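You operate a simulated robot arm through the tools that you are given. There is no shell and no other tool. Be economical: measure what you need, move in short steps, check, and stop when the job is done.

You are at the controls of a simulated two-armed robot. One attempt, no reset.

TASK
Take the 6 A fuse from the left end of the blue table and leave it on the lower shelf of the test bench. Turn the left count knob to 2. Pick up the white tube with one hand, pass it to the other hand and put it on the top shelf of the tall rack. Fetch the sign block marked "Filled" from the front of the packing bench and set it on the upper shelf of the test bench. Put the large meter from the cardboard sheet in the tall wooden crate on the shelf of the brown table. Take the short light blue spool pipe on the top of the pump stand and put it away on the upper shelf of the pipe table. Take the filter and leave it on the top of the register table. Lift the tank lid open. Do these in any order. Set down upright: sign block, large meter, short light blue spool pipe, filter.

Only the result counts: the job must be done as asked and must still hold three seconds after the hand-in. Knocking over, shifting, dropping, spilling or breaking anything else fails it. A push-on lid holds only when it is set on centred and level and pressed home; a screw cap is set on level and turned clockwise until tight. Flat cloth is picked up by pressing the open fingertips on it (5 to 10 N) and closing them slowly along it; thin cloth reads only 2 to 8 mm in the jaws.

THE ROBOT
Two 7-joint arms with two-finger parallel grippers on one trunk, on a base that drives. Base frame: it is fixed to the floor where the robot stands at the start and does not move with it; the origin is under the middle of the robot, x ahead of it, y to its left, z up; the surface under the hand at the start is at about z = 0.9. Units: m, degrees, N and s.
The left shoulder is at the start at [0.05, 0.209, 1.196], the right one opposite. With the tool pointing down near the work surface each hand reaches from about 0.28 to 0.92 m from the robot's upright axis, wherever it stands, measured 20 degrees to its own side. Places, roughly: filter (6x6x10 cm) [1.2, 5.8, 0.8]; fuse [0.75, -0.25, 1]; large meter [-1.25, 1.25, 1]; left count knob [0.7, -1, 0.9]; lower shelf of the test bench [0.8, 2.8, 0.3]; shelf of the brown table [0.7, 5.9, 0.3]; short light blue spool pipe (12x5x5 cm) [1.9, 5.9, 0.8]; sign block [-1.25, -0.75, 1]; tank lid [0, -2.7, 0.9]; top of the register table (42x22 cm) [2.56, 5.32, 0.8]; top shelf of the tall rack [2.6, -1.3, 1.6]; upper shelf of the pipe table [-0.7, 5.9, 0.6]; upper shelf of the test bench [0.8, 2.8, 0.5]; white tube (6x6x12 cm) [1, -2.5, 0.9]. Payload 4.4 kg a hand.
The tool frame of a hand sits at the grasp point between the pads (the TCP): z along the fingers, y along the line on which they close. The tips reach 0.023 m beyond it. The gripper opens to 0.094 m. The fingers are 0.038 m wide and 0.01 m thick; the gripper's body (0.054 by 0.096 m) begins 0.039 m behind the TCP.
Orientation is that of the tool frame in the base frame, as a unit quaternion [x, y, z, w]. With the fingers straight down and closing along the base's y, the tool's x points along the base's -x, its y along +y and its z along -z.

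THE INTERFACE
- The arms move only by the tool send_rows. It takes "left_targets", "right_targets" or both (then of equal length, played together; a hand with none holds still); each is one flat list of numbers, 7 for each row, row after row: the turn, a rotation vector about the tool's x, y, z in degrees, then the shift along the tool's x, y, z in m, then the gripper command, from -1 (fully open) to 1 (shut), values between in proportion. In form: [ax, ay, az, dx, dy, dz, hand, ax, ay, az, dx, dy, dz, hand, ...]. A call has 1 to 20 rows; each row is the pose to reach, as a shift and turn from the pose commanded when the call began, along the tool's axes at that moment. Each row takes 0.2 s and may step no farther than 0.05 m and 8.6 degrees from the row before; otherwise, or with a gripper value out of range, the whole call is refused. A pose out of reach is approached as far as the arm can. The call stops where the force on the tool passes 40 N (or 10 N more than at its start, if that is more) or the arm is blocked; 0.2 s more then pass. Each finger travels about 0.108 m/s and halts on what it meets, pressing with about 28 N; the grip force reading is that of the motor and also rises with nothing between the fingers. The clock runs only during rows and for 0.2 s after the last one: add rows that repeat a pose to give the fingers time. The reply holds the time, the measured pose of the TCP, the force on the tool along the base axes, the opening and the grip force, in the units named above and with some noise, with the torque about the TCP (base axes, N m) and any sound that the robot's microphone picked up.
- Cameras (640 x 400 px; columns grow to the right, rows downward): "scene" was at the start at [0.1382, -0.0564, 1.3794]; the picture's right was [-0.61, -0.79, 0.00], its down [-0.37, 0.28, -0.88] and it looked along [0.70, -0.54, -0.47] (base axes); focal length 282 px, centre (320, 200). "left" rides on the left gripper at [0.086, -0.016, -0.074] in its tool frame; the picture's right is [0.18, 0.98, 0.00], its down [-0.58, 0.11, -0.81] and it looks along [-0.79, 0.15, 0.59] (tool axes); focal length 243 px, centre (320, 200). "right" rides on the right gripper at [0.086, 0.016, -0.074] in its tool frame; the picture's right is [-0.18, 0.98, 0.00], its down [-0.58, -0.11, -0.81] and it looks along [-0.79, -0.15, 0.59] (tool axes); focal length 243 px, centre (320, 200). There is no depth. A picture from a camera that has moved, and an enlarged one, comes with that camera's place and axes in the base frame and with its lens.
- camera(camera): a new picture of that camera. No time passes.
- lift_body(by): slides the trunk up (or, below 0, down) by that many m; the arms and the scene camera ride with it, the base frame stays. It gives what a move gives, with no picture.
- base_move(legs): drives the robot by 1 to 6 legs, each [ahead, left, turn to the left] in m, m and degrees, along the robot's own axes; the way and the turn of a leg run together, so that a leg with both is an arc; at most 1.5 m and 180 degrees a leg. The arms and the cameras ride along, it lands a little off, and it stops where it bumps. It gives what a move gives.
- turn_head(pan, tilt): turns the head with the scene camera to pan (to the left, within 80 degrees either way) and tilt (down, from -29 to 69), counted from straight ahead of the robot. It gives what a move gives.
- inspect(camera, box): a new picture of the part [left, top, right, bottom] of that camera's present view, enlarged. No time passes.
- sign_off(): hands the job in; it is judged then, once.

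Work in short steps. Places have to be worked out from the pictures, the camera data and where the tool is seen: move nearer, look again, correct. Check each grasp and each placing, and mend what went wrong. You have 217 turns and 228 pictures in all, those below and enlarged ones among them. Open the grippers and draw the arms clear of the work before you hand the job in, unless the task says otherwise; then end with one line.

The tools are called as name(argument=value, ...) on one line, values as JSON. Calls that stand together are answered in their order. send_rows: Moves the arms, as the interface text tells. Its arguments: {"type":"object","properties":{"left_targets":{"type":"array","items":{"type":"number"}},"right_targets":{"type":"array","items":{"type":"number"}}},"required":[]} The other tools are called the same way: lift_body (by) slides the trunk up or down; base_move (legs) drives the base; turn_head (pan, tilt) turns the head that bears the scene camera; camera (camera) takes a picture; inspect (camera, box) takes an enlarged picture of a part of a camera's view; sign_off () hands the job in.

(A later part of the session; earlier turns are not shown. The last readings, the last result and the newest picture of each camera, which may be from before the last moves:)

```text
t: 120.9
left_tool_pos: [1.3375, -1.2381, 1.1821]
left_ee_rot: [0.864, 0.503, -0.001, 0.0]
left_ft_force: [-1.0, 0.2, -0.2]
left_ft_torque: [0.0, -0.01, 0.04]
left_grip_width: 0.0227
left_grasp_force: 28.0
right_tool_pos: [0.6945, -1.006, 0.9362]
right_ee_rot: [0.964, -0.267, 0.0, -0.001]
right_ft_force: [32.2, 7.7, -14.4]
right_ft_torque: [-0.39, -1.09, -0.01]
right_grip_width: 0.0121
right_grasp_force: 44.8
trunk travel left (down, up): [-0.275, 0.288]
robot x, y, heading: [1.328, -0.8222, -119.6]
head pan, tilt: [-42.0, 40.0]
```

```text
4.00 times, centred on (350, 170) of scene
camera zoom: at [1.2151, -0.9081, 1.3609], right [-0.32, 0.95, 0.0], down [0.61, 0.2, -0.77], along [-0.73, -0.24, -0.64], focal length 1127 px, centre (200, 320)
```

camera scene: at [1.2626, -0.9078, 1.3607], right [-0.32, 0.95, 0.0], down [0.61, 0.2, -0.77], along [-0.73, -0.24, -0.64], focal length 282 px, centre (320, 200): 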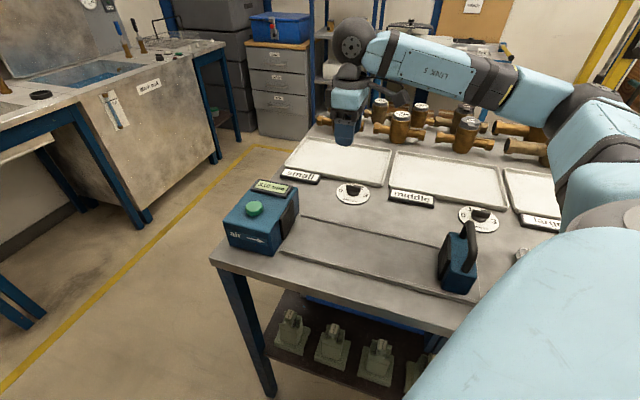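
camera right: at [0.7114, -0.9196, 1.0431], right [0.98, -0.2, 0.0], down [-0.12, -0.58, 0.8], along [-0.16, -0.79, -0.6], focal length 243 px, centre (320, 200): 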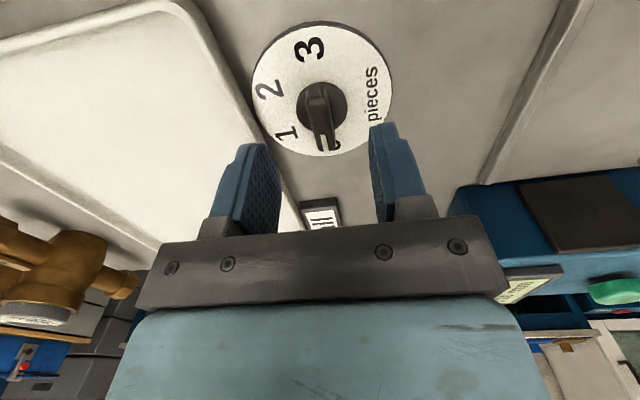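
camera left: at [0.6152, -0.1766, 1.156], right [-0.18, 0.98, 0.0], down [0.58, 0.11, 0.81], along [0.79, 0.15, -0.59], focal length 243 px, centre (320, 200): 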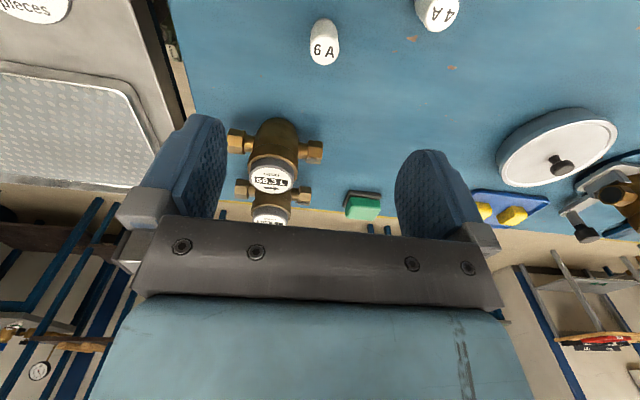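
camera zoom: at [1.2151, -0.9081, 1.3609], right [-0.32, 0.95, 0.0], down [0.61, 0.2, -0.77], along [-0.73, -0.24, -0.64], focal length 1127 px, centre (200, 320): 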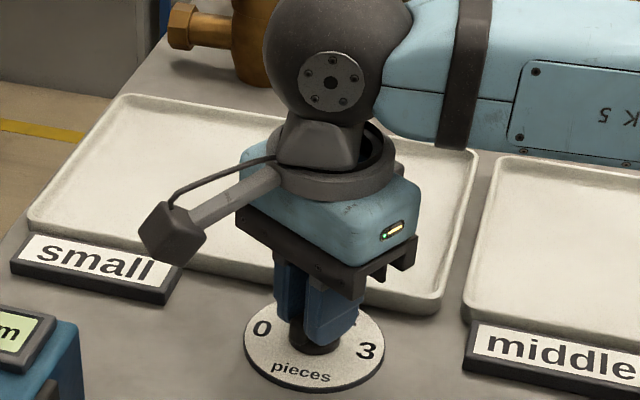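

The hand turned the full 120°. I'll open, rise clear and verify the pointer.

send_rows(right_targets=[0, 0, 0, 0, 0, 0, 0.5, 0, 0, 0, 0, 0, 0, 0.0, 0, 0, 0, 0, 0, 0, 0.0, 0, 0, 0, 0, 0, -0.03, 0.0, 0, 0, 0, 0, 0, -0.07, 0.0, 0, 0, 0, 0, 0, -0.12, 0, 0, 0, 0, 0, 0, -0.17, 0, 0, 0, 0, 0, 0, -0.22, -0.5])

inspect(camera="scene", box=[290, 150, 410, 230])

camera(camera="right")

```text
t: 122.7
left_tool_pos: [1.3368, -1.2374, 1.1822]
left_ee_rot: [0.865, 0.502, -0.001, 0.0]
left_ft_force: [-0.8, 0.3, 0.3]
left_ft_torque: [0.01, 0.03, 0.04]
left_grip_width: 0.0227
left_grasp_force: 27.8
right_tool_pos: [0.692, -1.0068, 1.1565]
right_ee_rot: [0.964, -0.266, -0.002, -0.001]
right_ft_force: [0.9, 0.5, 0.2]
right_ft_torque: [-0.01, 0.01, 0.0]
right_grip_width: 0.0703
right_grasp_force: 0.1
trunk travel left (down, up): [-0.275, 0.288]
robot x, y, heading: [1.3309, -0.8244, -119.6]
head pan, tilt: [-42.0, 40.0]
```

```text
5.00 times, centred on (350, 190) of scene
camera zoom: at [1.2147, -0.9084, 1.3608], right [-0.32, 0.95, 0.0], down [0.61, 0.2, -0.77], along [-0.73, -0.24, -0.64], focal length 1408 px, centre (170, 250)
```

zoom: 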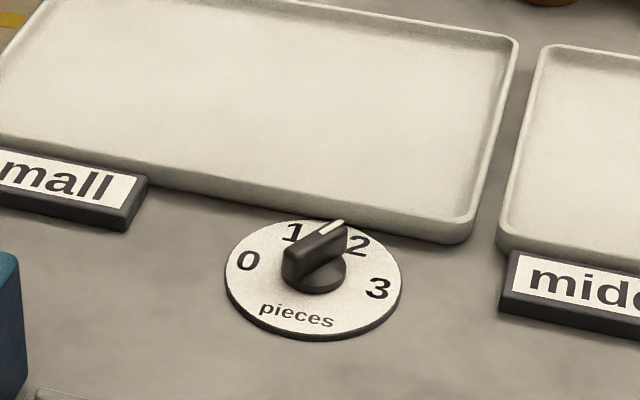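

```text
172 pictures are left
camera right: at [0.7579, -1.064, 1.2309], right [-0.66, -0.75, 0.0], down [-0.44, 0.39, 0.81], along [-0.6, 0.54, -0.59], focal length 243 px, centre (320, 200)
```

right: 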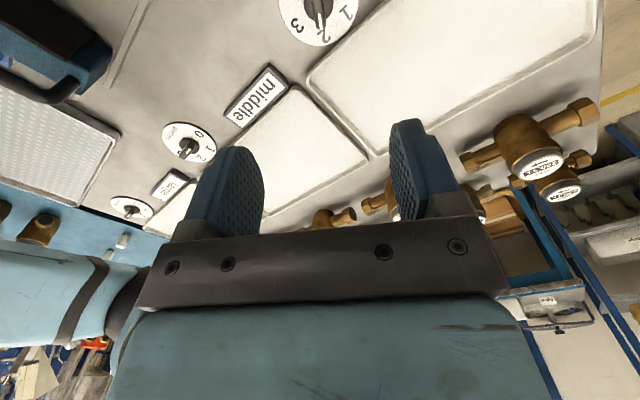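

Zooming in to verify the pointer is on 2.

inspect(camera="right", box=[260, 0, 380, 70])

```text
5.33 times, centred on (320, 35) of right
camera zoom: at [0.7579, -1.064, 1.2309], right [-0.66, -0.75, 0.0], down [-0.44, 0.39, 0.81], along [-0.6, 0.54, -0.59], focal length 1294 px, centre (320, 1080)
```

zoom: 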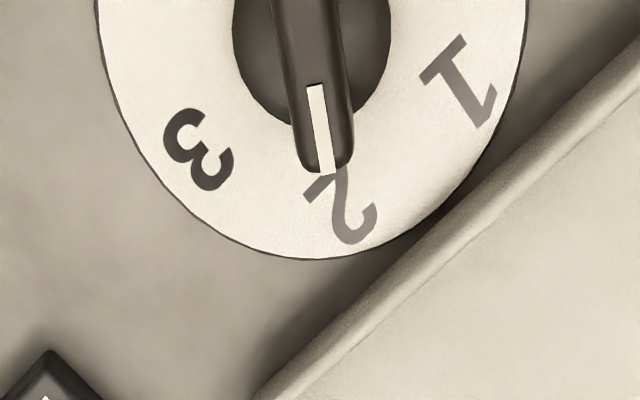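

The pointer is on 2, so the knob is done. I'll return the right hand to neutral, then drive around the bench end toward the packing bench for the "Filled" sign.

send_rows(right_targets=[0, 0, -8, 0, -0.011, -0.005, -0.5, 0, 0, -16, 0, -0.022, -0.01, -0.5, 0, 0, -24, 0, -0.033, -0.015, -0.5, 0, 0, -32, 0, -0.044, -0.02, -0.5, 0, 0, -40, 0, -0.055, -0.02, -0.5, 0, 0, -48, 0, -0.066, -0.02, -0.5, 0, 0, -56, 0, -0.077, -0.02, -0.5, 0, 0, -64, 0, -0.088, -0.02, -0.5, 0, 0, -72, 0, -0.1, -0.02, -0.5, 0, 0, -80, 0, -0.11, -0.02, -0.5, 0, 0, -88, 0, -0.12, -0.02, -0.5, 0, 0, -91, 0, -0.124, -0.02, -1])

base_move(legs=[[-0.05, 0.1, 0], [0, 0, -60], [0, 0.9, 0], [1.5, 0, 0]])

turn_head(pan=-25, tilt=25)

camera(camera="scene")

```text
t: 125.3
left_tool_pos: [1.3357, -1.2384, 1.1828]
left_ee_rot: [0.865, 0.503, 0.0, 0.0]
left_ft_force: [0.1, 0.1, 0.3]
left_ft_torque: [-0.02, 0.0, 0.0]
left_grip_width: 0.0227
left_grasp_force: 28.3
right_tool_pos: [0.7577, -0.9011, 1.1767]
right_ee_rot: [0.865, 0.502, 0.001, -0.001]
right_ft_force: [0.0, -0.3, -0.4]
right_ft_torque: [0.0, -0.01, 0.0]
right_grip_width: 0.0941
right_grasp_force: 0.0
trunk travel left (down, up): [-0.275, 0.288]
robot x, y, heading: [1.3313, -0.8227, -119.9]
head pan, tilt: [-42.0, 40.0]
```

```text
t: 144.6
left_tool_pos: [-0.429, -1.9777, 1.1829]
left_ee_rot: [1.0, 0.015, 0.0, 0.0]
left_ft_force: [-0.2, 0.4, -0.1]
left_ft_torque: [0.01, 0.03, -0.01]
left_grip_width: 0.0227
left_grasp_force: 28.1
right_tool_pos: [-0.4409, -1.3077, 1.1769]
right_ee_rot: [1.0, 0.011, 0.0, 0.0]
right_ft_force: [0.7, -0.1, -0.5]
right_ft_torque: [-0.01, -0.04, 0.01]
right_grip_width: 0.0942
right_grasp_force: 0.0
trunk travel left (down, up): [-0.275, 0.288]
robot x, y, heading: [-0.0772, -1.7561, -178.2]
head pan, tilt: [-42.0, 40.0]
```

```text
t: 145.4
left_tool_pos: [-0.4292, -1.9764, 1.1816]
left_ee_rot: [1.0, 0.015, 0.0, 0.001]
left_ft_force: [0.1, 0.0, -0.2]
left_ft_torque: [-0.04, 0.02, -0.02]
left_grip_width: 0.0228
left_grasp_force: 27.6
right_tool_pos: [-0.4409, -1.3082, 1.1766]
right_ee_rot: [1.0, 0.012, 0.002, -0.001]
right_ft_force: [-0.8, 0.3, 0.8]
right_ft_torque: [0.01, 0.02, 0.0]
right_grip_width: 0.0939
right_grasp_force: 0.0
trunk travel left (down, up): [-0.275, 0.288]
robot x, y, heading: [-0.0772, -1.7551, -178.2]
head pan, tilt: [-25.0, 25.0]
```

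```text
170 pictures are left
camera scene: at [-0.2307, -1.7215, 1.3839], right [0.4, 0.92, 0.0], down [0.39, -0.17, -0.91], along [-0.83, 0.36, -0.42], focal length 282 px, centre (320, 200)
```

scene: 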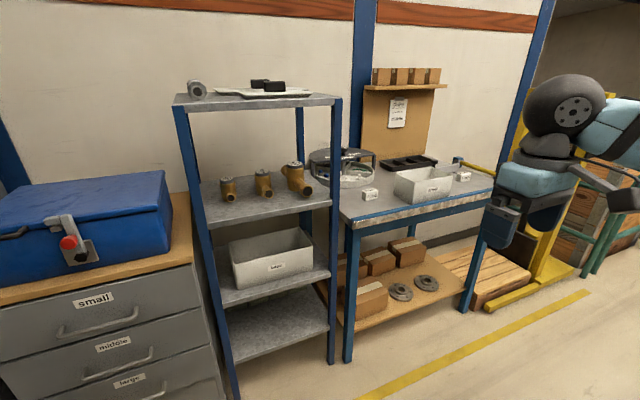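

I can see two small sign blocks at the front of the packing bench. I'll drive in front of it and read them.

base_move(legs=[[0, -0.8, 0], [0.38, 0, 0]])

turn_head(pan=0, tilt=38)

camera(camera="scene")

```text
t: 149.6
left_tool_pos: [-0.4427, -1.6444, 1.1829]
left_ee_rot: [1.0, 0.016, 0.001, 0.0]
left_ft_force: [1.1, 0.6, -0.7]
left_ft_torque: [-0.04, 0.01, -0.02]
left_grip_width: 0.023
left_grasp_force: 28.2
right_tool_pos: [-0.4555, -0.9751, 1.1758]
right_ee_rot: [1.0, 0.012, 0.001, 0.0]
right_ft_force: [0.6, 1.1, -0.2]
right_ft_torque: [0.0, -0.01, 0.05]
right_grip_width: 0.0938
right_grasp_force: 0.0
trunk travel left (down, up): [-0.275, 0.288]
robot x, y, heading: [-0.0871, -1.4245, -178.2]
head pan, tilt: [-25.0, 25.0]
stopped in leg 1: the robot was blocked; the commanded pose is now the measured one
```

```text
t: 150.5
left_tool_pos: [-0.4421, -1.6455, 1.1835]
left_ee_rot: [1.0, 0.016, 0.0, 0.0]
left_ft_force: [-1.1, 0.3, 0.2]
left_ft_torque: [-0.03, -0.01, 0.01]
left_grip_width: 0.0226
left_grasp_force: 27.6
right_tool_pos: [-0.4552, -0.9755, 1.1762]
right_ee_rot: [1.0, 0.013, 0.001, -0.001]
right_ft_force: [0.0, 0.0, -0.2]
right_ft_torque: [0.02, -0.04, -0.01]
right_grip_width: 0.0939
right_grasp_force: 0.0
trunk travel left (down, up): [-0.275, 0.288]
robot x, y, heading: [-0.0901, -1.4221, -178.4]
head pan, tilt: [0.0, 38.0]
```

```text
169 pictures are left
camera scene: at [-0.2464, -1.4287, 1.3637], right [-0.03, 1.0, 0.0], down [0.62, 0.02, -0.79], along [-0.79, -0.02, -0.62], focal length 282 px, centre (320, 200)
```

scene: 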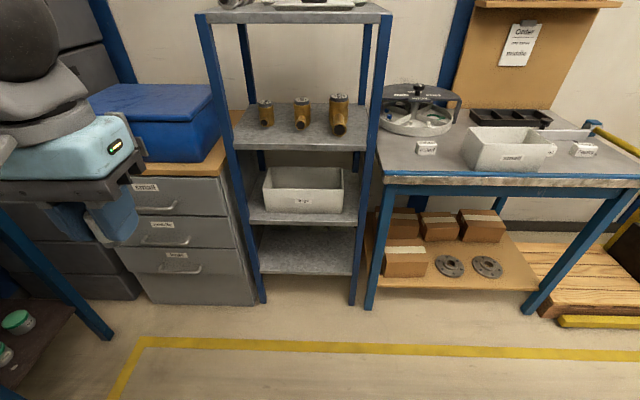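

I touched the grey bench corner with the base. I'll go ahead first, then right.

base_move(legs=[[0, 0.03, 0], [0.37, 0, 0], [0, -0.6, 0]])

camera(camera="scene")

turn_head(pan=-70, tilt=25)

camera(camera="scene")

```text
t: 158.6
left_tool_pos: [-0.8207, -1.1003, 1.1816]
left_ee_rot: [1.0, 0.016, 0.0, 0.0]
left_ft_force: [-0.2, 0.0, -0.5]
left_ft_torque: [0.02, -0.01, 0.03]
left_grip_width: 0.0228
left_grasp_force: 27.4
right_tool_pos: [-0.834, -0.4318, 1.1774]
right_ee_rot: [1.0, 0.013, 0.001, -0.001]
right_ft_force: [-0.5, 0.2, 0.3]
right_ft_torque: [0.03, 0.02, 0.02]
right_grip_width: 0.094
right_grasp_force: 0.0
trunk travel left (down, up): [-0.275, 0.288]
robot x, y, heading: [-0.4709, -0.8771, -178.3]
head pan, tilt: [0.0, 38.0]
```

```text
168 pictures are left
camera scene: at [-0.6256, -0.8836, 1.3637], right [-0.03, 1.0, 0.0], down [0.62, 0.02, -0.79], along [-0.79, -0.02, -0.62], focal length 282 px, centre (320, 200)
```

scene: 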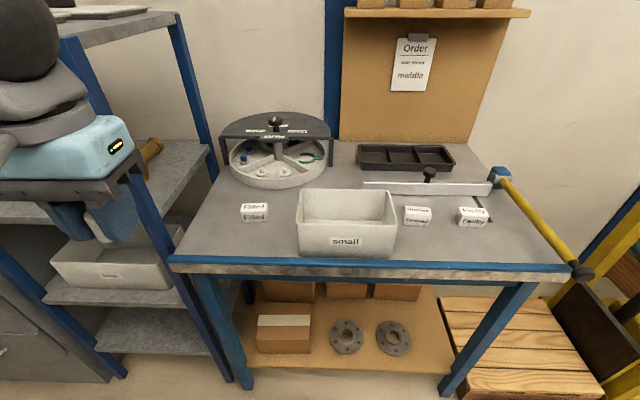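

```text
t: 160.0
left_tool_pos: [-0.8223, -1.1016, 1.1828]
left_ee_rot: [1.0, 0.016, 0.0, 0.0]
left_ft_force: [-0.4, 0.4, 0.7]
left_ft_torque: [-0.03, -0.04, -0.03]
left_grip_width: 0.0227
left_grasp_force: 28.3
right_tool_pos: [-0.8353, -0.4321, 1.1777]
right_ee_rot: [1.0, 0.013, 0.001, -0.002]
right_ft_force: [-0.4, 0.5, -0.2]
right_ft_torque: [-0.01, 0.0, -0.01]
right_grip_width: 0.0939
right_grasp_force: 0.0
trunk travel left (down, up): [-0.275, 0.288]
robot x, y, heading: [-0.4738, -0.8835, -178.3]
head pan, tilt: [-70.0, 25.0]
```

```text
167 pictures are left
camera scene: at [-0.5736, -0.7955, 1.384], right [0.93, 0.37, 0.0], down [0.16, -0.39, -0.91], along [-0.34, 0.84, -0.42], focal length 282 px, centre (320, 200)
```

scene: 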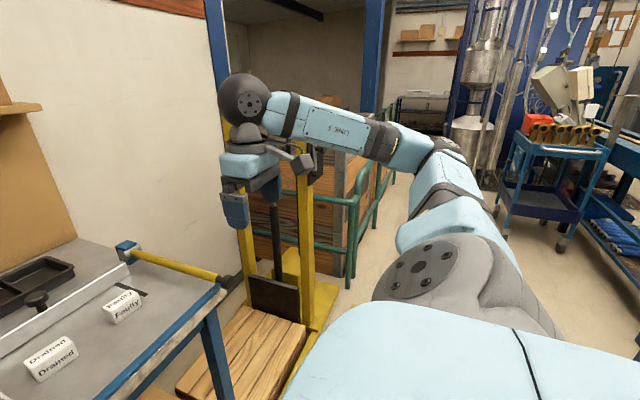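

I'll zoom in to confirm "Filled" and get its geometry.

turn_head(pan=0, tilt=38)

inspect(camera="scene", box=[190, 170, 330, 260])

```text
t: 161.4
left_tool_pos: [-0.821, -1.1017, 1.1826]
left_ee_rot: [1.0, 0.017, 0.0, 0.0]
left_ft_force: [0.0, 0.1, -0.4]
left_ft_torque: [0.0, -0.01, 0.02]
left_grip_width: 0.0227
left_grasp_force: 28.2
right_tool_pos: [-0.8343, -0.4315, 1.1772]
right_ee_rot: [1.0, 0.013, 0.0, 0.0]
right_ft_force: [1.2, -1.1, 1.0]
right_ft_torque: [0.0, 0.03, 0.0]
right_grip_width: 0.094
right_grasp_force: 0.0
trunk travel left (down, up): [-0.275, 0.288]
robot x, y, heading: [-0.468, -0.8774, -178.3]
head pan, tilt: [0.0, 38.0]
```

```text
4.44 times, centred on (260, 215) of scene
camera zoom: at [-0.6256, -0.8836, 1.3637], right [-0.03, 1.0, 0.0], down [0.62, 0.02, -0.79], along [-0.79, -0.02, -0.62], focal length 1252 px, centre (587, 133)
```

zoom: 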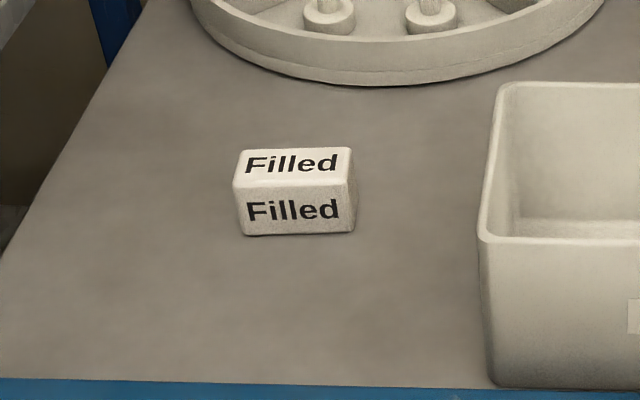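

The sign is at about (-1.138, -1.053), 63×30×35 mm. The best grasp for it depends on the shelf's clearance, so I'll deliver the fuse first and look at the test bench.

base_move(legs=[[0, 0, 178], [0, 1.4, 0], [0, 1.0, 0]])

turn_head(pan=25, tilt=30)

camera(camera="scene")

turn_head(pan=75, tilt=25)

camera(camera="scene")

```text
t: 166.3
left_tool_pos: [-0.1362, -1.1153, 1.1836]
left_ee_rot: [0.55, 0.835, -0.001, 0.001]
left_ft_force: [-0.6, 0.8, 0.1]
left_ft_torque: [0.03, 0.05, 0.0]
left_grip_width: 0.0227
left_grasp_force: 27.9
right_tool_pos: [-0.7583, -1.3718, 1.1785]
right_ee_rot: [0.558, 0.83, -0.005, -0.005]
right_ft_force: [-0.2, -0.4, 0.2]
right_ft_torque: [-0.02, 0.0, 0.01]
right_grip_width: 0.0937
right_grasp_force: 0.0
trunk travel left (down, up): [-0.275, 0.288]
robot x, y, heading: [-0.4701, -0.8764, -66.8]
head pan, tilt: [0.0, 38.0]
stopped in leg 1: the robot was blocked; the commanded pose is now the measured one
```

```text
t: 167.2
left_tool_pos: [-0.1366, -1.1113, 1.1853]
left_ee_rot: [0.549, 0.836, -0.002, 0.003]
left_ft_force: [0.5, 0.1, -0.5]
left_ft_torque: [0.04, -0.01, -0.02]
left_grip_width: 0.0225
left_grasp_force: 27.8
right_tool_pos: [-0.7563, -1.3716, 1.181]
right_ee_rot: [0.555, 0.832, -0.006, -0.001]
right_ft_force: [0.5, 0.5, 0.0]
right_ft_torque: [-0.01, -0.01, 0.0]
right_grip_width: 0.0941
right_grasp_force: 0.0
trunk travel left (down, up): [-0.275, 0.288]
robot x, y, heading: [-0.4692, -0.8801, -66.5]
head pan, tilt: [25.0, 30.0]
```

```text
165 pictures are left
camera scene: at [-0.3816, -0.9881, 1.3776], right [-0.66, -0.75, 0.0], down [-0.37, 0.32, -0.87], along [0.65, -0.58, -0.49], focal length 282 px, centre (320, 200)
```

scene: 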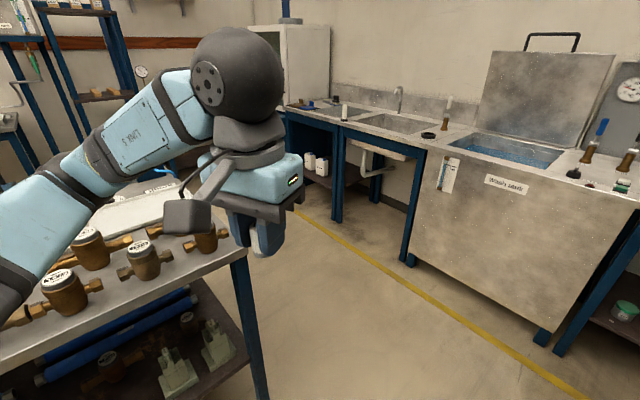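

```text
t: 168.3
left_tool_pos: [-0.137, -1.1104, 1.1858]
left_ee_rot: [0.548, 0.836, -0.002, 0.003]
left_ft_force: [-0.4, -0.8, -0.9]
left_ft_torque: [-0.01, 0.04, 0.03]
left_grip_width: 0.0226
left_grasp_force: 28.2
right_tool_pos: [-0.7576, -1.3708, 1.1809]
right_ee_rot: [0.556, 0.831, -0.006, -0.001]
right_ft_force: [-1.2, -0.2, 0.4]
right_ft_torque: [0.02, 0.02, 0.01]
right_grip_width: 0.0939
right_grasp_force: 0.1
trunk travel left (down, up): [-0.275, 0.288]
robot x, y, heading: [-0.47, -0.8729, -66.7]
head pan, tilt: [75.0, 25.0]
```

```text
164 pictures are left
camera scene: at [-0.3579, -0.9146, 1.3849], right [0.15, -0.99, 0.01], down [-0.41, -0.07, -0.91], along [0.9, 0.13, -0.42], focal length 282 px, centre (320, 200)
```

scene: 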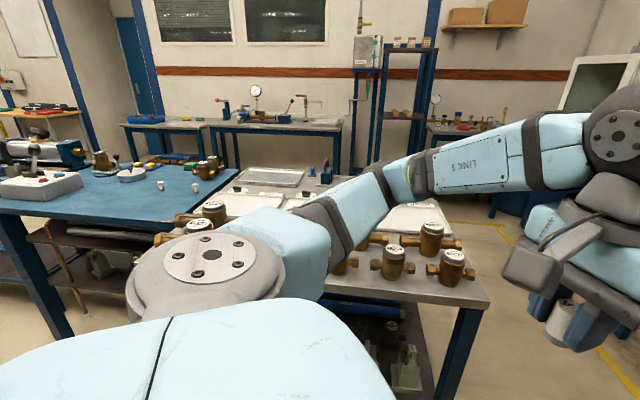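

Rotation was blocked, so I'll look to the right side to see what the arm may be touching.

turn_head(pan=-65, tilt=20)

camera(camera="scene")

camera(camera="right")

```text
t: 170.6
left_tool_pos: [-0.1361, -1.1117, 1.185]
left_ee_rot: [0.548, 0.837, -0.004, 0.003]
left_ft_force: [0.0, 0.1, -0.4]
left_ft_torque: [-0.02, 0.04, 0.02]
left_grip_width: 0.0226
left_grasp_force: 27.5
right_tool_pos: [-0.758, -1.3711, 1.1793]
right_ee_rot: [0.556, 0.831, -0.006, -0.002]
right_ft_force: [-0.3, 0.0, -0.3]
right_ft_torque: [0.02, -0.01, -0.02]
right_grip_width: 0.0941
right_grasp_force: 0.1
trunk travel left (down, up): [-0.275, 0.288]
robot x, y, heading: [-0.4682, -0.8761, -66.6]
head pan, tilt: [-65.0, 20.0]
```

```text
163 pictures are left
camera scene: at [-0.5106, -0.9975, 1.3931], right [-0.75, 0.66, -0.01], down [0.23, 0.25, -0.94], along [-0.62, -0.71, -0.34], focal length 282 px, centre (320, 200)
```

scene: 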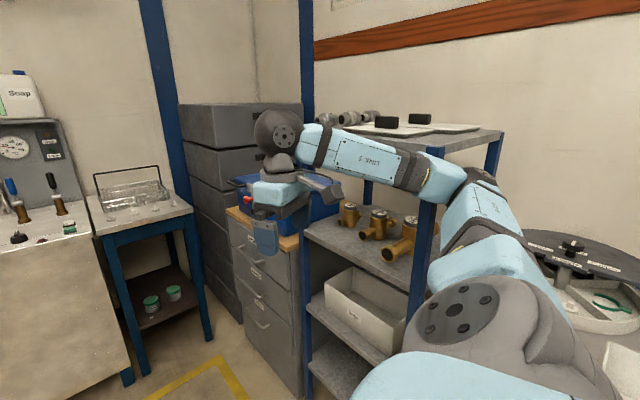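

```text
162 pictures are left
camera right: at [-0.7751, -1.2835, 1.2546], right [0.98, 0.21, -0.01], down [0.13, -0.57, 0.81], along [0.16, -0.79, -0.59], focal length 243 px, centre (320, 200)
```

right: 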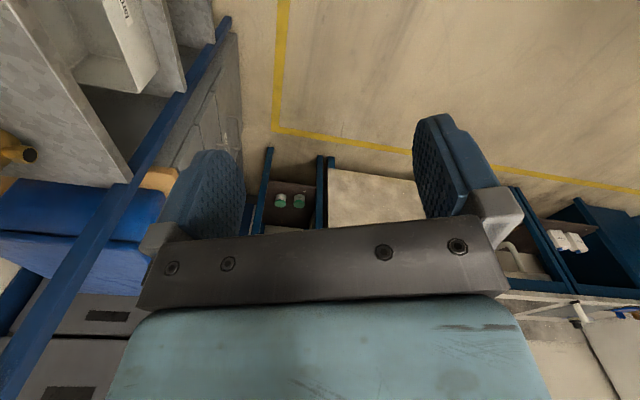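

The right elbow is against the parts-rack post, though nothing looks displaced. I'll move away from it, to the robot's left, and then finish the turn.

base_move(legs=[[0, 0.2, 0], [0, 0, 67]])

camera(camera="scene")

```text
t: 175.8
left_tool_pos: [0.0672, -0.5833, 1.1819]
left_ee_rot: [-0.003, 1.0, 0.0, -0.001]
left_ft_force: [-0.3, -0.4, -0.2]
left_ft_torque: [-0.04, 0.01, 0.03]
left_grip_width: 0.0229
left_grasp_force: 27.7
right_tool_pos: [0.0603, -1.256, 1.1772]
right_ee_rot: [0.005, 1.0, -0.005, -0.004]
right_ft_force: [0.2, 0.9, -0.5]
right_ft_torque: [-0.01, -0.01, 0.01]
right_grip_width: 0.094
right_grasp_force: 0.0
trunk travel left (down, up): [-0.275, 0.288]
robot x, y, heading: [-0.2886, -0.7995, 0.4]
head pan, tilt: [-65.0, 20.0]
```

```text
161 pictures are left
camera scene: at [-0.185, -0.8819, 1.3921], right [-0.9, -0.43, 0.0], down [-0.15, 0.31, -0.94], along [0.4, -0.85, -0.34], focal length 282 px, centre (320, 200)
```

scene: 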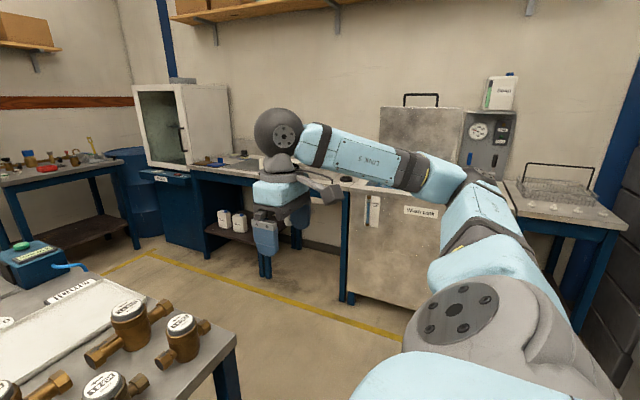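

Clear now. I'll look along the aisle to the left before driving.

turn_head(pan=79, tilt=25)

camera(camera="scene")

```text
t: 178.1
left_tool_pos: [0.0655, -0.5829, 1.182]
left_ee_rot: [-0.002, 1.0, 0.0, 0.0]
left_ft_force: [0.2, 0.6, -0.5]
left_ft_torque: [-0.03, -0.03, 0.01]
left_grip_width: 0.023
left_grasp_force: 28.1
right_tool_pos: [0.0602, -1.2548, 1.1779]
right_ee_rot: [0.005, 1.0, -0.004, -0.003]
right_ft_force: [0.2, -0.8, -0.1]
right_ft_torque: [-0.01, -0.01, 0.03]
right_grip_width: 0.0939
right_grasp_force: 0.1
trunk travel left (down, up): [-0.275, 0.288]
robot x, y, heading: [-0.2922, -0.7938, 0.1]
head pan, tilt: [79.0, 25.0]
```

```text
160 pictures are left
camera scene: at [-0.2075, -0.7073, 1.384], right [0.98, -0.19, 0.0], down [-0.08, -0.42, -0.91], along [0.17, 0.89, -0.42], focal length 282 px, centre (320, 200)
```

scene: 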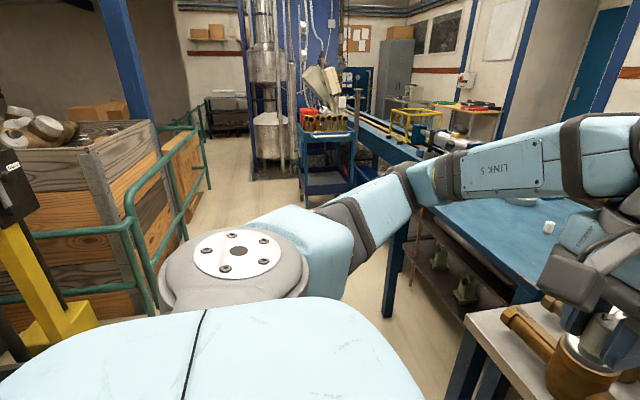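

The aisle between the fence (x≈-1.0) and the trolley (x≈0.1) is clear. I'll drive up to y≈1.1 and look at the test bench.

base_move(legs=[[-0.12, 0, 0], [0, 1.5, 0], [0, 0.4, 0]])

turn_head(pan=65, tilt=25)

camera(camera="scene")

```text
t: 195.9
left_tool_pos: [-0.0488, 1.3101, 1.1828]
left_ee_rot: [0.007, 1.0, 0.0, -0.001]
left_ft_force: [0.1, 0.6, -0.5]
left_ft_torque: [0.0, -0.03, 0.0]
left_grip_width: 0.0228
left_grasp_force: 28.1
right_tool_pos: [-0.0682, 0.637, 1.1767]
right_ee_rot: [0.015, 1.0, -0.004, -0.003]
right_ft_force: [-0.3, -0.2, 0.6]
right_ft_torque: [-0.01, -0.01, -0.02]
right_grip_width: 0.094
right_grasp_force: 0.0
trunk travel left (down, up): [-0.275, 0.288]
robot x, y, heading: [-0.4102, 1.1031, -0.9]
head pan, tilt: [79.0, 25.0]
```

```text
t: 196.7
left_tool_pos: [-0.049, 1.3098, 1.1818]
left_ee_rot: [0.008, 1.0, 0.0, -0.002]
left_ft_force: [-0.2, 0.5, 0.2]
left_ft_torque: [0.01, 0.02, -0.04]
left_grip_width: 0.023
left_grasp_force: 28.4
right_tool_pos: [-0.0672, 0.6381, 1.1771]
right_ee_rot: [0.016, 1.0, -0.003, -0.003]
right_ft_force: [-0.7, -0.9, 1.0]
right_ft_torque: [0.01, 0.0, 0.01]
right_grip_width: 0.0941
right_grasp_force: 0.0
trunk travel left (down, up): [-0.275, 0.288]
robot x, y, heading: [-0.4095, 1.1059, -0.7]
head pan, tilt: [65.0, 25.0]
```

```text
159 pictures are left
camera scene: at [-0.3032, 1.1846, 1.384], right [0.9, -0.44, 0.0], down [-0.18, -0.38, -0.91], along [0.4, 0.82, -0.42], focal length 282 px, centre (320, 200)
```

scene: 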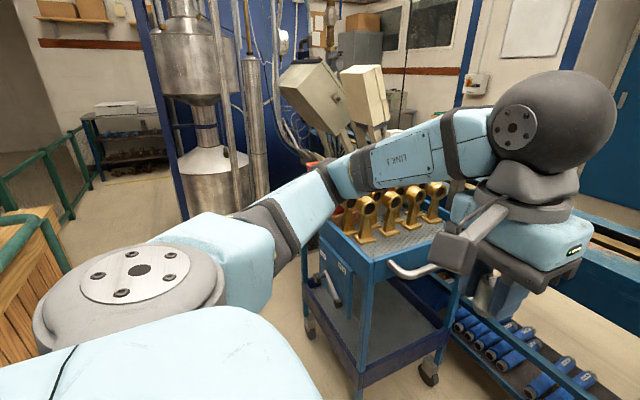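

A wheeled trolley stands in front of it and must not be nudged. I'll raise the trunk for a better view over it.

lift_body(by=0.28)

turn_head(pan=55, tilt=30)

camera(camera="scene")

camera(camera="left")

```text
t: 199.5
left_tool_pos: [-0.0476, 1.3096, 1.4617]
left_ee_rot: [0.008, 1.0, 0.0, 0.0]
left_ft_force: [0.4, -0.6, -0.3]
left_ft_torque: [-0.02, 0.02, 0.01]
left_grip_width: 0.0227
left_grasp_force: 27.7
right_tool_pos: [-0.0666, 0.6369, 1.4567]
right_ee_rot: [0.015, 1.0, -0.004, -0.004]
right_ft_force: [-0.8, 0.0, 0.2]
right_ft_torque: [0.03, 0.0, 0.0]
right_grip_width: 0.0939
right_grasp_force: 0.1
trunk travel left (down, up): [-0.555, 0.008]
robot x, y, heading: [-0.4075, 1.1068, -1.1]
head pan, tilt: [65.0, 25.0]
```

```text
t: 200.2
left_tool_pos: [-0.0474, 1.3095, 1.4633]
left_ee_rot: [0.008, 1.0, -0.001, -0.002]
left_ft_force: [-0.1, 0.7, 0.4]
left_ft_torque: [-0.02, -0.01, 0.0]
left_grip_width: 0.0227
left_grasp_force: 28.4
right_tool_pos: [-0.0666, 0.6373, 1.4569]
right_ee_rot: [0.016, 1.0, -0.004, -0.004]
right_ft_force: [0.9, -0.1, 0.3]
right_ft_torque: [-0.02, -0.02, 0.0]
right_grip_width: 0.0939
right_grasp_force: 0.1
trunk travel left (down, up): [-0.555, 0.008]
robot x, y, heading: [-0.4072, 1.1044, -0.9]
head pan, tilt: [55.0, 30.0]
```

```text
158 pictures are left
camera scene: at [-0.2903, 1.175, 1.656], right [0.81, -0.59, 0.0], down [-0.29, -0.4, -0.87], along [0.51, 0.7, -0.5], focal length 282 px, centre (320, 200)
```

scene: 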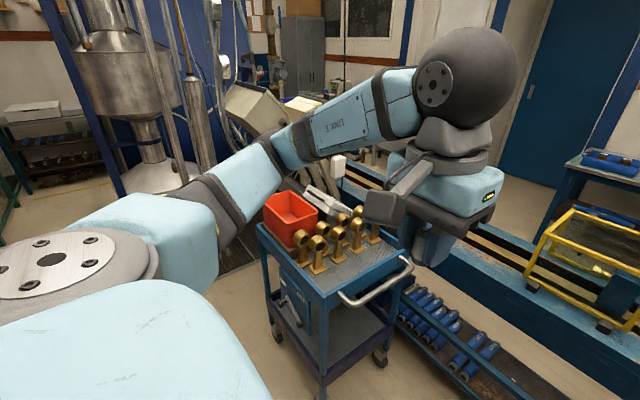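

```text
157 pictures are left
camera left: at [-0.1337, 1.2947, 1.5371], right [-0.17, 0.99, 0.0], down [0.58, 0.1, 0.81], along [0.79, 0.14, -0.59], focal length 243 px, centre (320, 200)
```

left: 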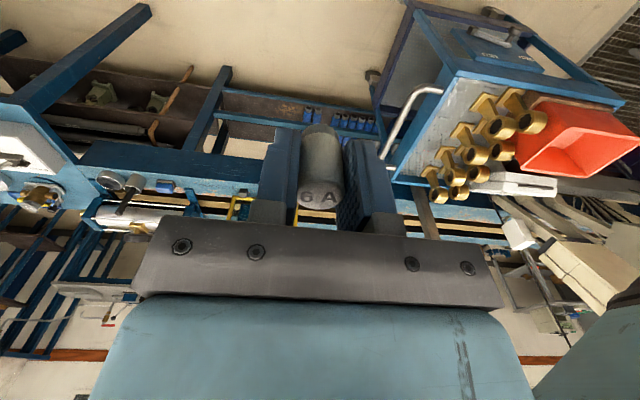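

The test bench is the long rail bench behind the trolley. I'll drive on along the aisle to y≈2.2 and look again.

base_move(legs=[[0, 1.1, 1]])

turn_head(pan=30, tilt=35)

camera(camera="scene")

turn_head(pan=75, tilt=30)

camera(camera="scene")

```text
t: 210.6
left_tool_pos: [-0.0475, 2.4671, 1.4619]
left_ee_rot: [-0.005, 1.0, 0.0, -0.002]
left_ft_force: [-0.5, -0.8, 0.5]
left_ft_torque: [0.01, 0.03, 0.01]
left_grip_width: 0.0225
left_grasp_force: 28.2
right_tool_pos: [-0.0514, 1.7946, 1.4569]
right_ee_rot: [0.002, 1.0, -0.004, -0.004]
right_ft_force: [-0.3, 1.0, 0.0]
right_ft_torque: [0.0, 0.01, -0.01]
right_grip_width: 0.094
right_grasp_force: 0.0
trunk travel left (down, up): [-0.555, 0.008]
robot x, y, heading: [-0.4087, 2.2506, 0.6]
head pan, tilt: [55.0, 30.0]
```

```text
t: 211.4
left_tool_pos: [-0.0491, 2.4675, 1.4611]
left_ee_rot: [-0.005, 1.0, 0.0, -0.001]
left_ft_force: [-0.5, 0.5, -0.4]
left_ft_torque: [-0.01, 0.01, -0.02]
left_grip_width: 0.023
left_grasp_force: 27.7
right_tool_pos: [-0.0508, 1.7937, 1.4571]
right_ee_rot: [0.002, 1.0, -0.005, -0.004]
right_ft_force: [-0.2, -0.1, 0.3]
right_ft_torque: [-0.01, 0.01, -0.02]
right_grip_width: 0.0939
right_grasp_force: 0.0
trunk travel left (down, up): [-0.555, 0.008]
robot x, y, heading: [-0.4075, 2.2513, 0.7]
head pan, tilt: [30.0, 35.0]
```

```text
156 pictures are left
camera scene: at [-0.2633, 2.2961, 1.6483], right [0.51, -0.86, 0.0], down [-0.49, -0.29, -0.82], along [0.71, 0.42, -0.57], focal length 282 px, centre (320, 200)
```

scene: 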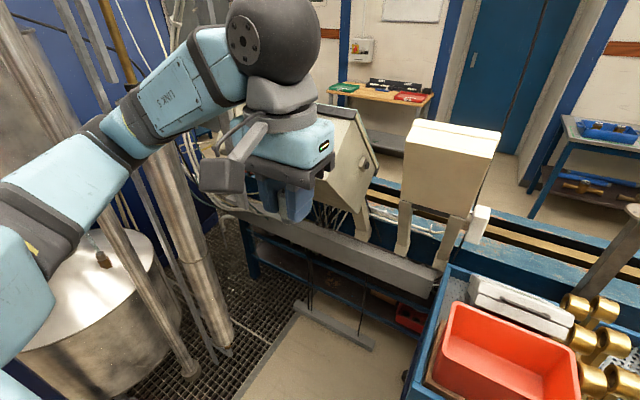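

```text
t: 212.6
left_tool_pos: [-0.0496, 2.4671, 1.4631]
left_ee_rot: [-0.005, 1.0, 0.0, -0.001]
left_ft_force: [0.0, 0.3, -0.4]
left_ft_torque: [0.01, 0.0, -0.01]
left_grip_width: 0.0226
left_grasp_force: 27.9
right_tool_pos: [-0.0506, 1.7944, 1.4573]
right_ee_rot: [0.003, 1.0, -0.005, -0.003]
right_ft_force: [0.2, -0.3, -0.3]
right_ft_torque: [0.0, 0.0, 0.0]
right_grip_width: 0.0939
right_grasp_force: 0.0
trunk travel left (down, up): [-0.555, 0.008]
robot x, y, heading: [-0.4044, 2.2515, 0.6]
head pan, tilt: [75.0, 30.0]
```

```text
155 pictures are left
camera scene: at [-0.3164, 2.3387, 1.656], right [0.97, -0.25, 0.0], down [-0.13, -0.48, -0.87], along [0.22, 0.84, -0.5], focal length 282 px, centre (320, 200)
```

scene: 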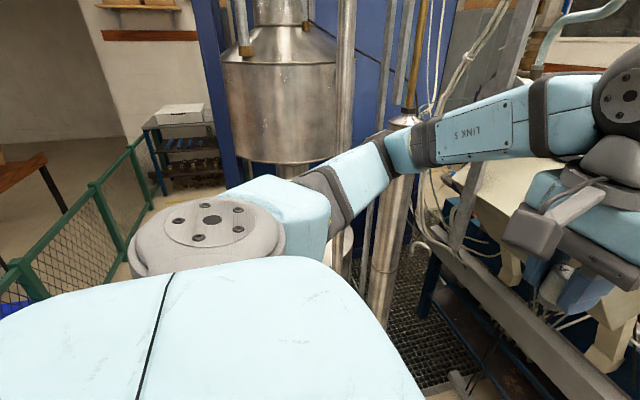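

This side is cramped between the trolley and the pipes. I'll take a closer look at the shelves under the bench.

turn_head(pan=22, tilt=42)

inspect(camera="scene", box=[160, 80, 440, 260])

```text
t: 213.8
left_tool_pos: [-0.048, 2.4655, 1.4617]
left_ee_rot: [-0.005, 1.0, -0.001, 0.0]
left_ft_force: [1.3, -0.7, -0.1]
left_ft_torque: [0.03, 0.02, 0.03]
left_grip_width: 0.023
left_grasp_force: 27.8
right_tool_pos: [-0.0515, 1.7932, 1.4564]
right_ee_rot: [0.003, 1.0, -0.005, -0.004]
right_ft_force: [1.2, -0.6, 0.0]
right_ft_torque: [-0.02, -0.01, -0.03]
right_grip_width: 0.094
right_grasp_force: 0.0
trunk travel left (down, up): [-0.555, 0.008]
robot x, y, heading: [-0.4059, 2.2545, 0.8]
head pan, tilt: [22.0, 42.0]
```

```text
2.22 times, centred on (300, 170) of scene
camera zoom: at [-0.2619, 2.2833, 1.6377], right [0.38, -0.92, 0.0], down [-0.62, -0.26, -0.74], along [0.69, 0.29, -0.67], focal length 626 px, centre (364, 267)
```

zoom: 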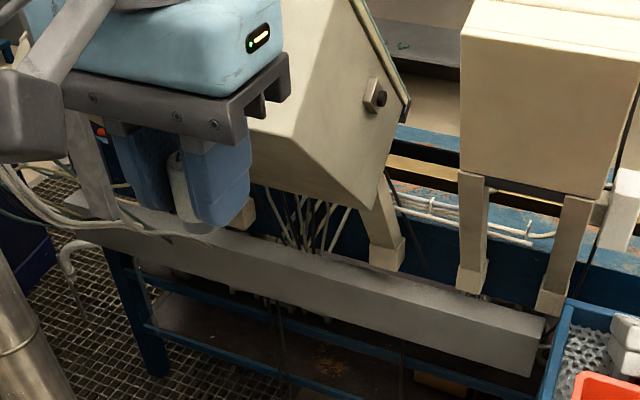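

Cables hang on this side and it's tight, so I'll use the open far side of the bench and collect the sign on the way. I'll lower the trunk and drive back south.

lift_body(by=-0.28)

base_move(legs=[[0, -1.5, -1], [0, -1.5, 0], [0, -1.0, 0], [0.2, 0, 0], [0, 0, -178]])

```text
t: 216.6
left_tool_pos: [-0.0486, 2.4664, 1.182]
left_ee_rot: [-0.005, 1.0, 0.0, -0.001]
left_ft_force: [-0.3, 0.0, -0.2]
left_ft_torque: [0.04, 0.02, -0.02]
left_grip_width: 0.0226
left_grasp_force: 28.1
right_tool_pos: [-0.0508, 1.7951, 1.1768]
right_ee_rot: [0.003, 1.0, -0.005, -0.004]
right_ft_force: [0.2, -0.2, 0.5]
right_ft_torque: [-0.03, -0.03, -0.01]
right_grip_width: 0.0939
right_grasp_force: 0.0
trunk travel left (down, up): [-0.275, 0.288]
robot x, y, heading: [-0.4012, 2.2554, 0.7]
head pan, tilt: [22.0, 42.0]
```

```text
t: 260.1
left_tool_pos: [-0.5565, -1.9942, 1.1821]
left_ee_rot: [1.0, 0.017, 0.001, 0.0]
left_ft_force: [-0.7, 0.2, -0.4]
left_ft_torque: [-0.03, 0.0, 0.01]
left_grip_width: 0.0229
left_grasp_force: 27.4
right_tool_pos: [-0.5685, -1.3201, 1.1782]
right_ee_rot: [1.0, 0.009, 0.003, -0.005]
right_ft_force: [-0.6, 0.9, 0.9]
right_ft_torque: [-0.01, 0.05, 0.02]
right_grip_width: 0.0942
right_grasp_force: 0.1
trunk travel left (down, up): [-0.275, 0.288]
robot x, y, heading: [-0.2023, -1.7723, -178.0]
head pan, tilt: [22.0, 42.0]
```

Next I'll move to face the packing bench with the sign at my front right.

base_move(legs=[[0.22, 0, -2], [0, -0.5, 0]])

turn_head(pan=-15, tilt=40)

camera(camera="scene")

```text
t: 266.3
left_tool_pos: [-0.7791, -1.4825, 1.182]
left_ee_rot: [1.0, -0.003, 0.001, 0.0]
left_ft_force: [-0.9, 0.1, -0.3]
left_ft_torque: [-0.01, 0.03, 0.0]
left_grip_width: 0.0226
left_grasp_force: 27.7
right_tool_pos: [-0.7662, -0.8102, 1.1783]
right_ee_rot: [1.0, -0.01, 0.003, -0.005]
right_ft_force: [-0.2, -0.3, -0.4]
right_ft_torque: [-0.01, -0.03, 0.0]
right_grip_width: 0.0938
right_grasp_force: 0.1
trunk travel left (down, up): [-0.275, 0.288]
robot x, y, heading: [-0.421, -1.2707, 179.4]
head pan, tilt: [22.0, 42.0]
```

```text
t: 267.4
left_tool_pos: [-0.7788, -1.4813, 1.182]
left_ee_rot: [1.0, -0.003, 0.001, 0.0]
left_ft_force: [0.5, 0.2, 0.2]
left_ft_torque: [0.01, 0.0, -0.02]
left_grip_width: 0.0228
left_grasp_force: 27.4
right_tool_pos: [-0.7652, -0.81, 1.1762]
right_ee_rot: [1.0, -0.011, 0.003, -0.005]
right_ft_force: [0.0, -0.7, -0.8]
right_ft_torque: [0.01, 0.03, 0.01]
right_grip_width: 0.094
right_grasp_force: 0.0
trunk travel left (down, up): [-0.275, 0.288]
robot x, y, heading: [-0.4174, -1.2702, 179.7]
head pan, tilt: [-15.0, 40.0]
```

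```text
153 pictures are left
camera scene: at [-0.5705, -1.2508, 1.3607], right [0.26, 0.96, 0.0], down [0.62, -0.17, -0.77], along [-0.74, 0.2, -0.64], focal length 282 px, centre (320, 200)
```

scene: 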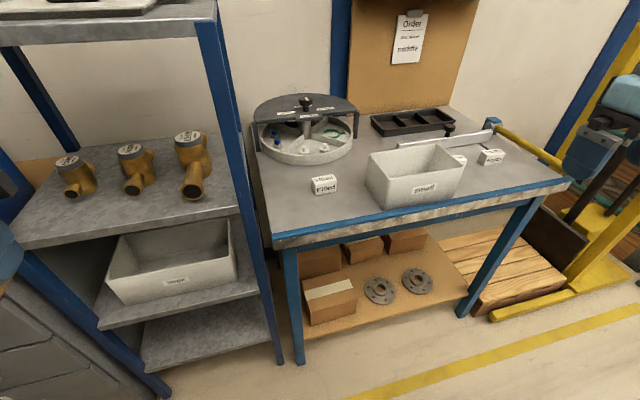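

The sign is near (-1.14, -1.07). I'll bring the right hand to a pre-grasp point pitched 30° forward and check with the wrist camera.

send_rows(right_targets=[0, -4, 0, -0.033, 0.029, 0.0, -1, 0, -8, 0, -0.066, 0.058, 0.0, -1, 0, -12, 0, -0.1, 0.087, 0.02, -1, 0, -16, 0, -0.133, 0.116, 0.04, -1, 0, -20, 0, -0.166, 0.145, 0.06, -1, 0, -24, 0, -0.2, 0.173, 0.08, -1, 0, -28, 0, -0.233, 0.202, 0.1, -1, 0, -30, 0, -0.266, 0.231, 0.11, -1, 0, -30, 0, -0.3, 0.26, 0.12, -1])

camera(camera="right")

camera(camera="scene")

```text
t: 269.4
left_tool_pos: [-0.78, -1.4831, 1.1811]
left_ee_rot: [1.0, -0.003, 0.001, -0.001]
left_ft_force: [-0.4, -0.1, -0.1]
left_ft_torque: [0.01, -0.02, 0.04]
left_grip_width: 0.0224
left_grasp_force: 28.1
right_tool_pos: [-1.0727, -1.0623, 1.0513]
right_ee_rot: [0.967, -0.009, -0.255, -0.008]
right_ft_force: [0.8, -0.3, 0.1]
right_ft_torque: [0.02, -0.03, 0.02]
right_grip_width: 0.0942
right_grasp_force: 0.0
trunk travel left (down, up): [-0.275, 0.288]
robot x, y, heading: [-0.42, -1.2731, 179.5]
head pan, tilt: [-15.0, 40.0]
```

```text
152 pictures are left
camera right: at [-0.961, -1.0806, 1.0726], right [-0.18, -0.98, 0.08], down [-0.1, 0.1, 0.99], along [-0.98, 0.17, -0.12], focal length 243 px, centre (320, 200)
```

right: 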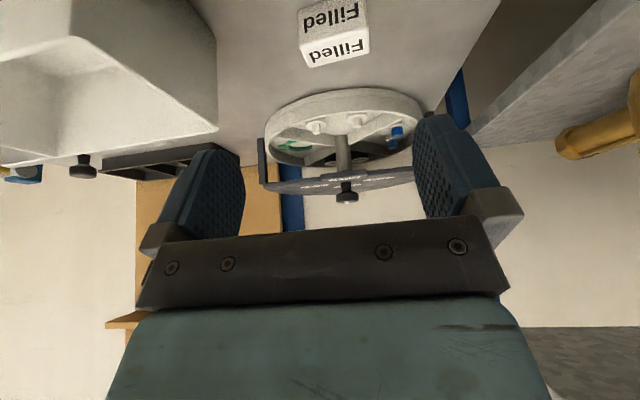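

```text
151 pictures are left
camera scene: at [-0.5714, -1.2519, 1.3605], right [0.27, 0.96, 0.0], down [0.62, -0.17, -0.77], along [-0.74, 0.2, -0.64], focal length 282 px, centre (320, 200)
```

scene: 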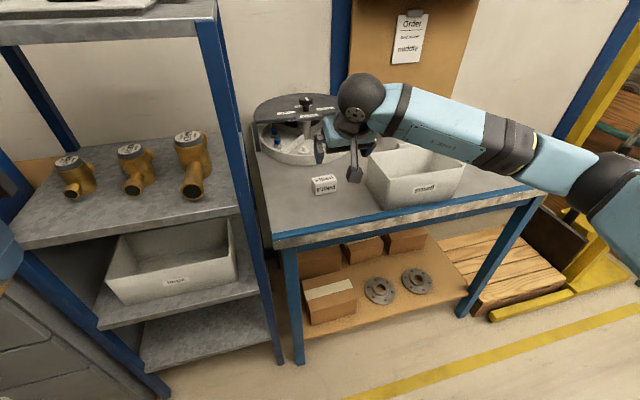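

The block's centre is at about (-1.135, -1.073). The bin is close on one side, so I'll open to 80 mm, move in along the tool axis and close.

send_rows(right_targets=[0, 0, 0, 0.001, 0.0107, 0.03, -0.7, 0, 0, 0, 0.002, 0.0107, 0.065, -0.7, 0, 0, 0, 0.0033, 0.0107, 0.1, -0.7, 0, 0, 0, 0.0033, 0.0107, 0.125, -0.7])

camera(camera="right")

inspect(camera="scene", box=[260, 120, 440, 230])

```text
t: 270.4
left_tool_pos: [-0.78, -1.4822, 1.182]
left_ee_rot: [1.0, -0.003, 0.001, 0.0]
left_ft_force: [0.1, -0.7, -0.9]
left_ft_torque: [0.02, 0.0, -0.01]
left_grip_width: 0.0227
left_grasp_force: 28.2
right_tool_pos: [-1.1292, -1.0722, 0.9416]
right_ee_rot: [0.967, -0.01, -0.255, -0.008]
right_ft_force: [0.2, -0.5, 0.7]
right_ft_torque: [0.0, 0.02, 0.04]
right_grip_width: 0.0799
right_grasp_force: 0.1
trunk travel left (down, up): [-0.275, 0.288]
robot x, y, heading: [-0.421, -1.2715, 179.6]
head pan, tilt: [-15.0, 40.0]
```

```text
150 pictures are left
camera right: at [-1.0185, -1.0901, 0.9629], right [-0.18, -0.98, 0.08], down [-0.1, 0.1, 0.99], along [-0.98, 0.17, -0.12], focal length 243 px, centre (320, 200)
```

right: 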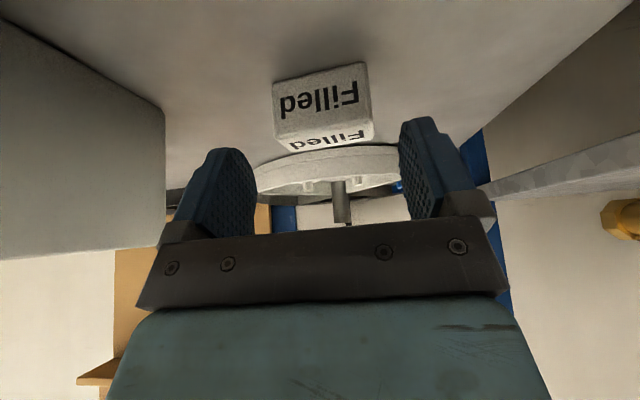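

```text
3.56 times, centred on (350, 175) of scene
camera zoom: at [-0.5707, -1.2507, 1.3607], right [0.27, 0.96, 0.0], down [0.62, -0.17, -0.77], along [-0.74, 0.2, -0.64], focal length 1002 px, centre (213, 289)
```

zoom: 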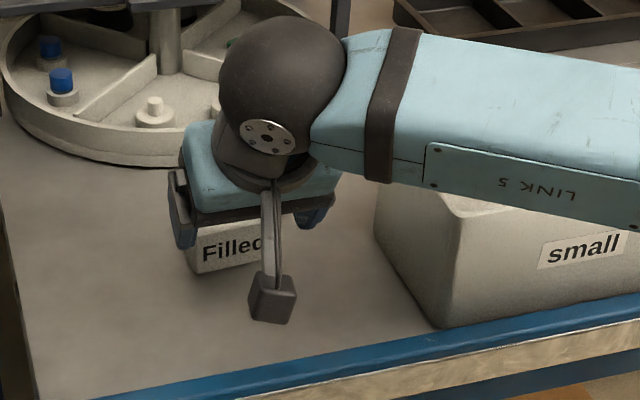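

Comparing the two wrist views, the tabletop is nearer z≈0.87 and the block centre is at about (-1.168, -1.073, 0.888). I'll move to it and close gently.

send_rows(right_targets=[0, 0, 0, -0.008, 0.002, 0.025, -0.7, 0, 0, 0, -0.017, 0.002, 0.046, -0.7, 0, 0, 0, -0.017, 0.002, 0.046, -0.3, 0, 0, 0, -0.017, 0.002, 0.046, 0.1, 0, 0, 0, -0.017, 0.002, 0.046, 0.5, 0, 0, 0, -0.017, 0.002, 0.046, 0.5])

camera(camera="right")

```text
t: 271.8
left_tool_pos: [-0.7791, -1.4818, 1.1821]
left_ee_rot: [1.0, -0.002, 0.001, 0.0]
left_ft_force: [1.4, 0.0, -0.3]
left_ft_torque: [-0.01, -0.02, 0.0]
left_grip_width: 0.0225
left_grasp_force: 28.3
right_tool_pos: [-1.1677, -1.0716, 0.9101]
right_ee_rot: [0.967, -0.009, -0.255, -0.008]
right_ft_force: [0.3, 0.1, 0.5]
right_ft_torque: [-0.06, 0.0, 0.01]
right_grip_width: 0.0654
right_grasp_force: 28.0
trunk travel left (down, up): [-0.275, 0.288]
robot x, y, heading: [-0.4193, -1.2702, 179.6]
head pan, tilt: [-15.0, 40.0]
```

```text
148 pictures are left
camera right: at [-1.0554, -1.0903, 0.9311], right [-0.18, -0.98, 0.08], down [-0.11, 0.1, 0.99], along [-0.98, 0.17, -0.12], focal length 243 px, centre (320, 200)
```

right: 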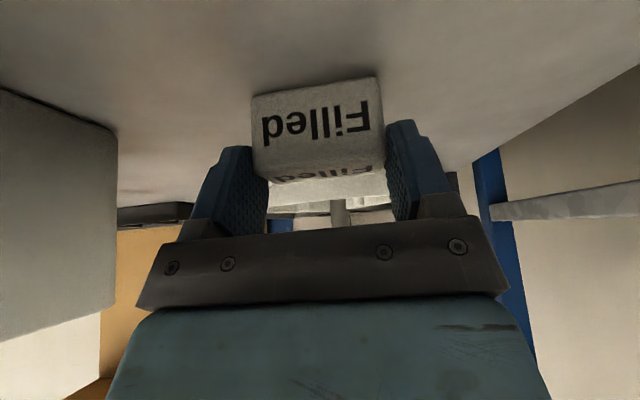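

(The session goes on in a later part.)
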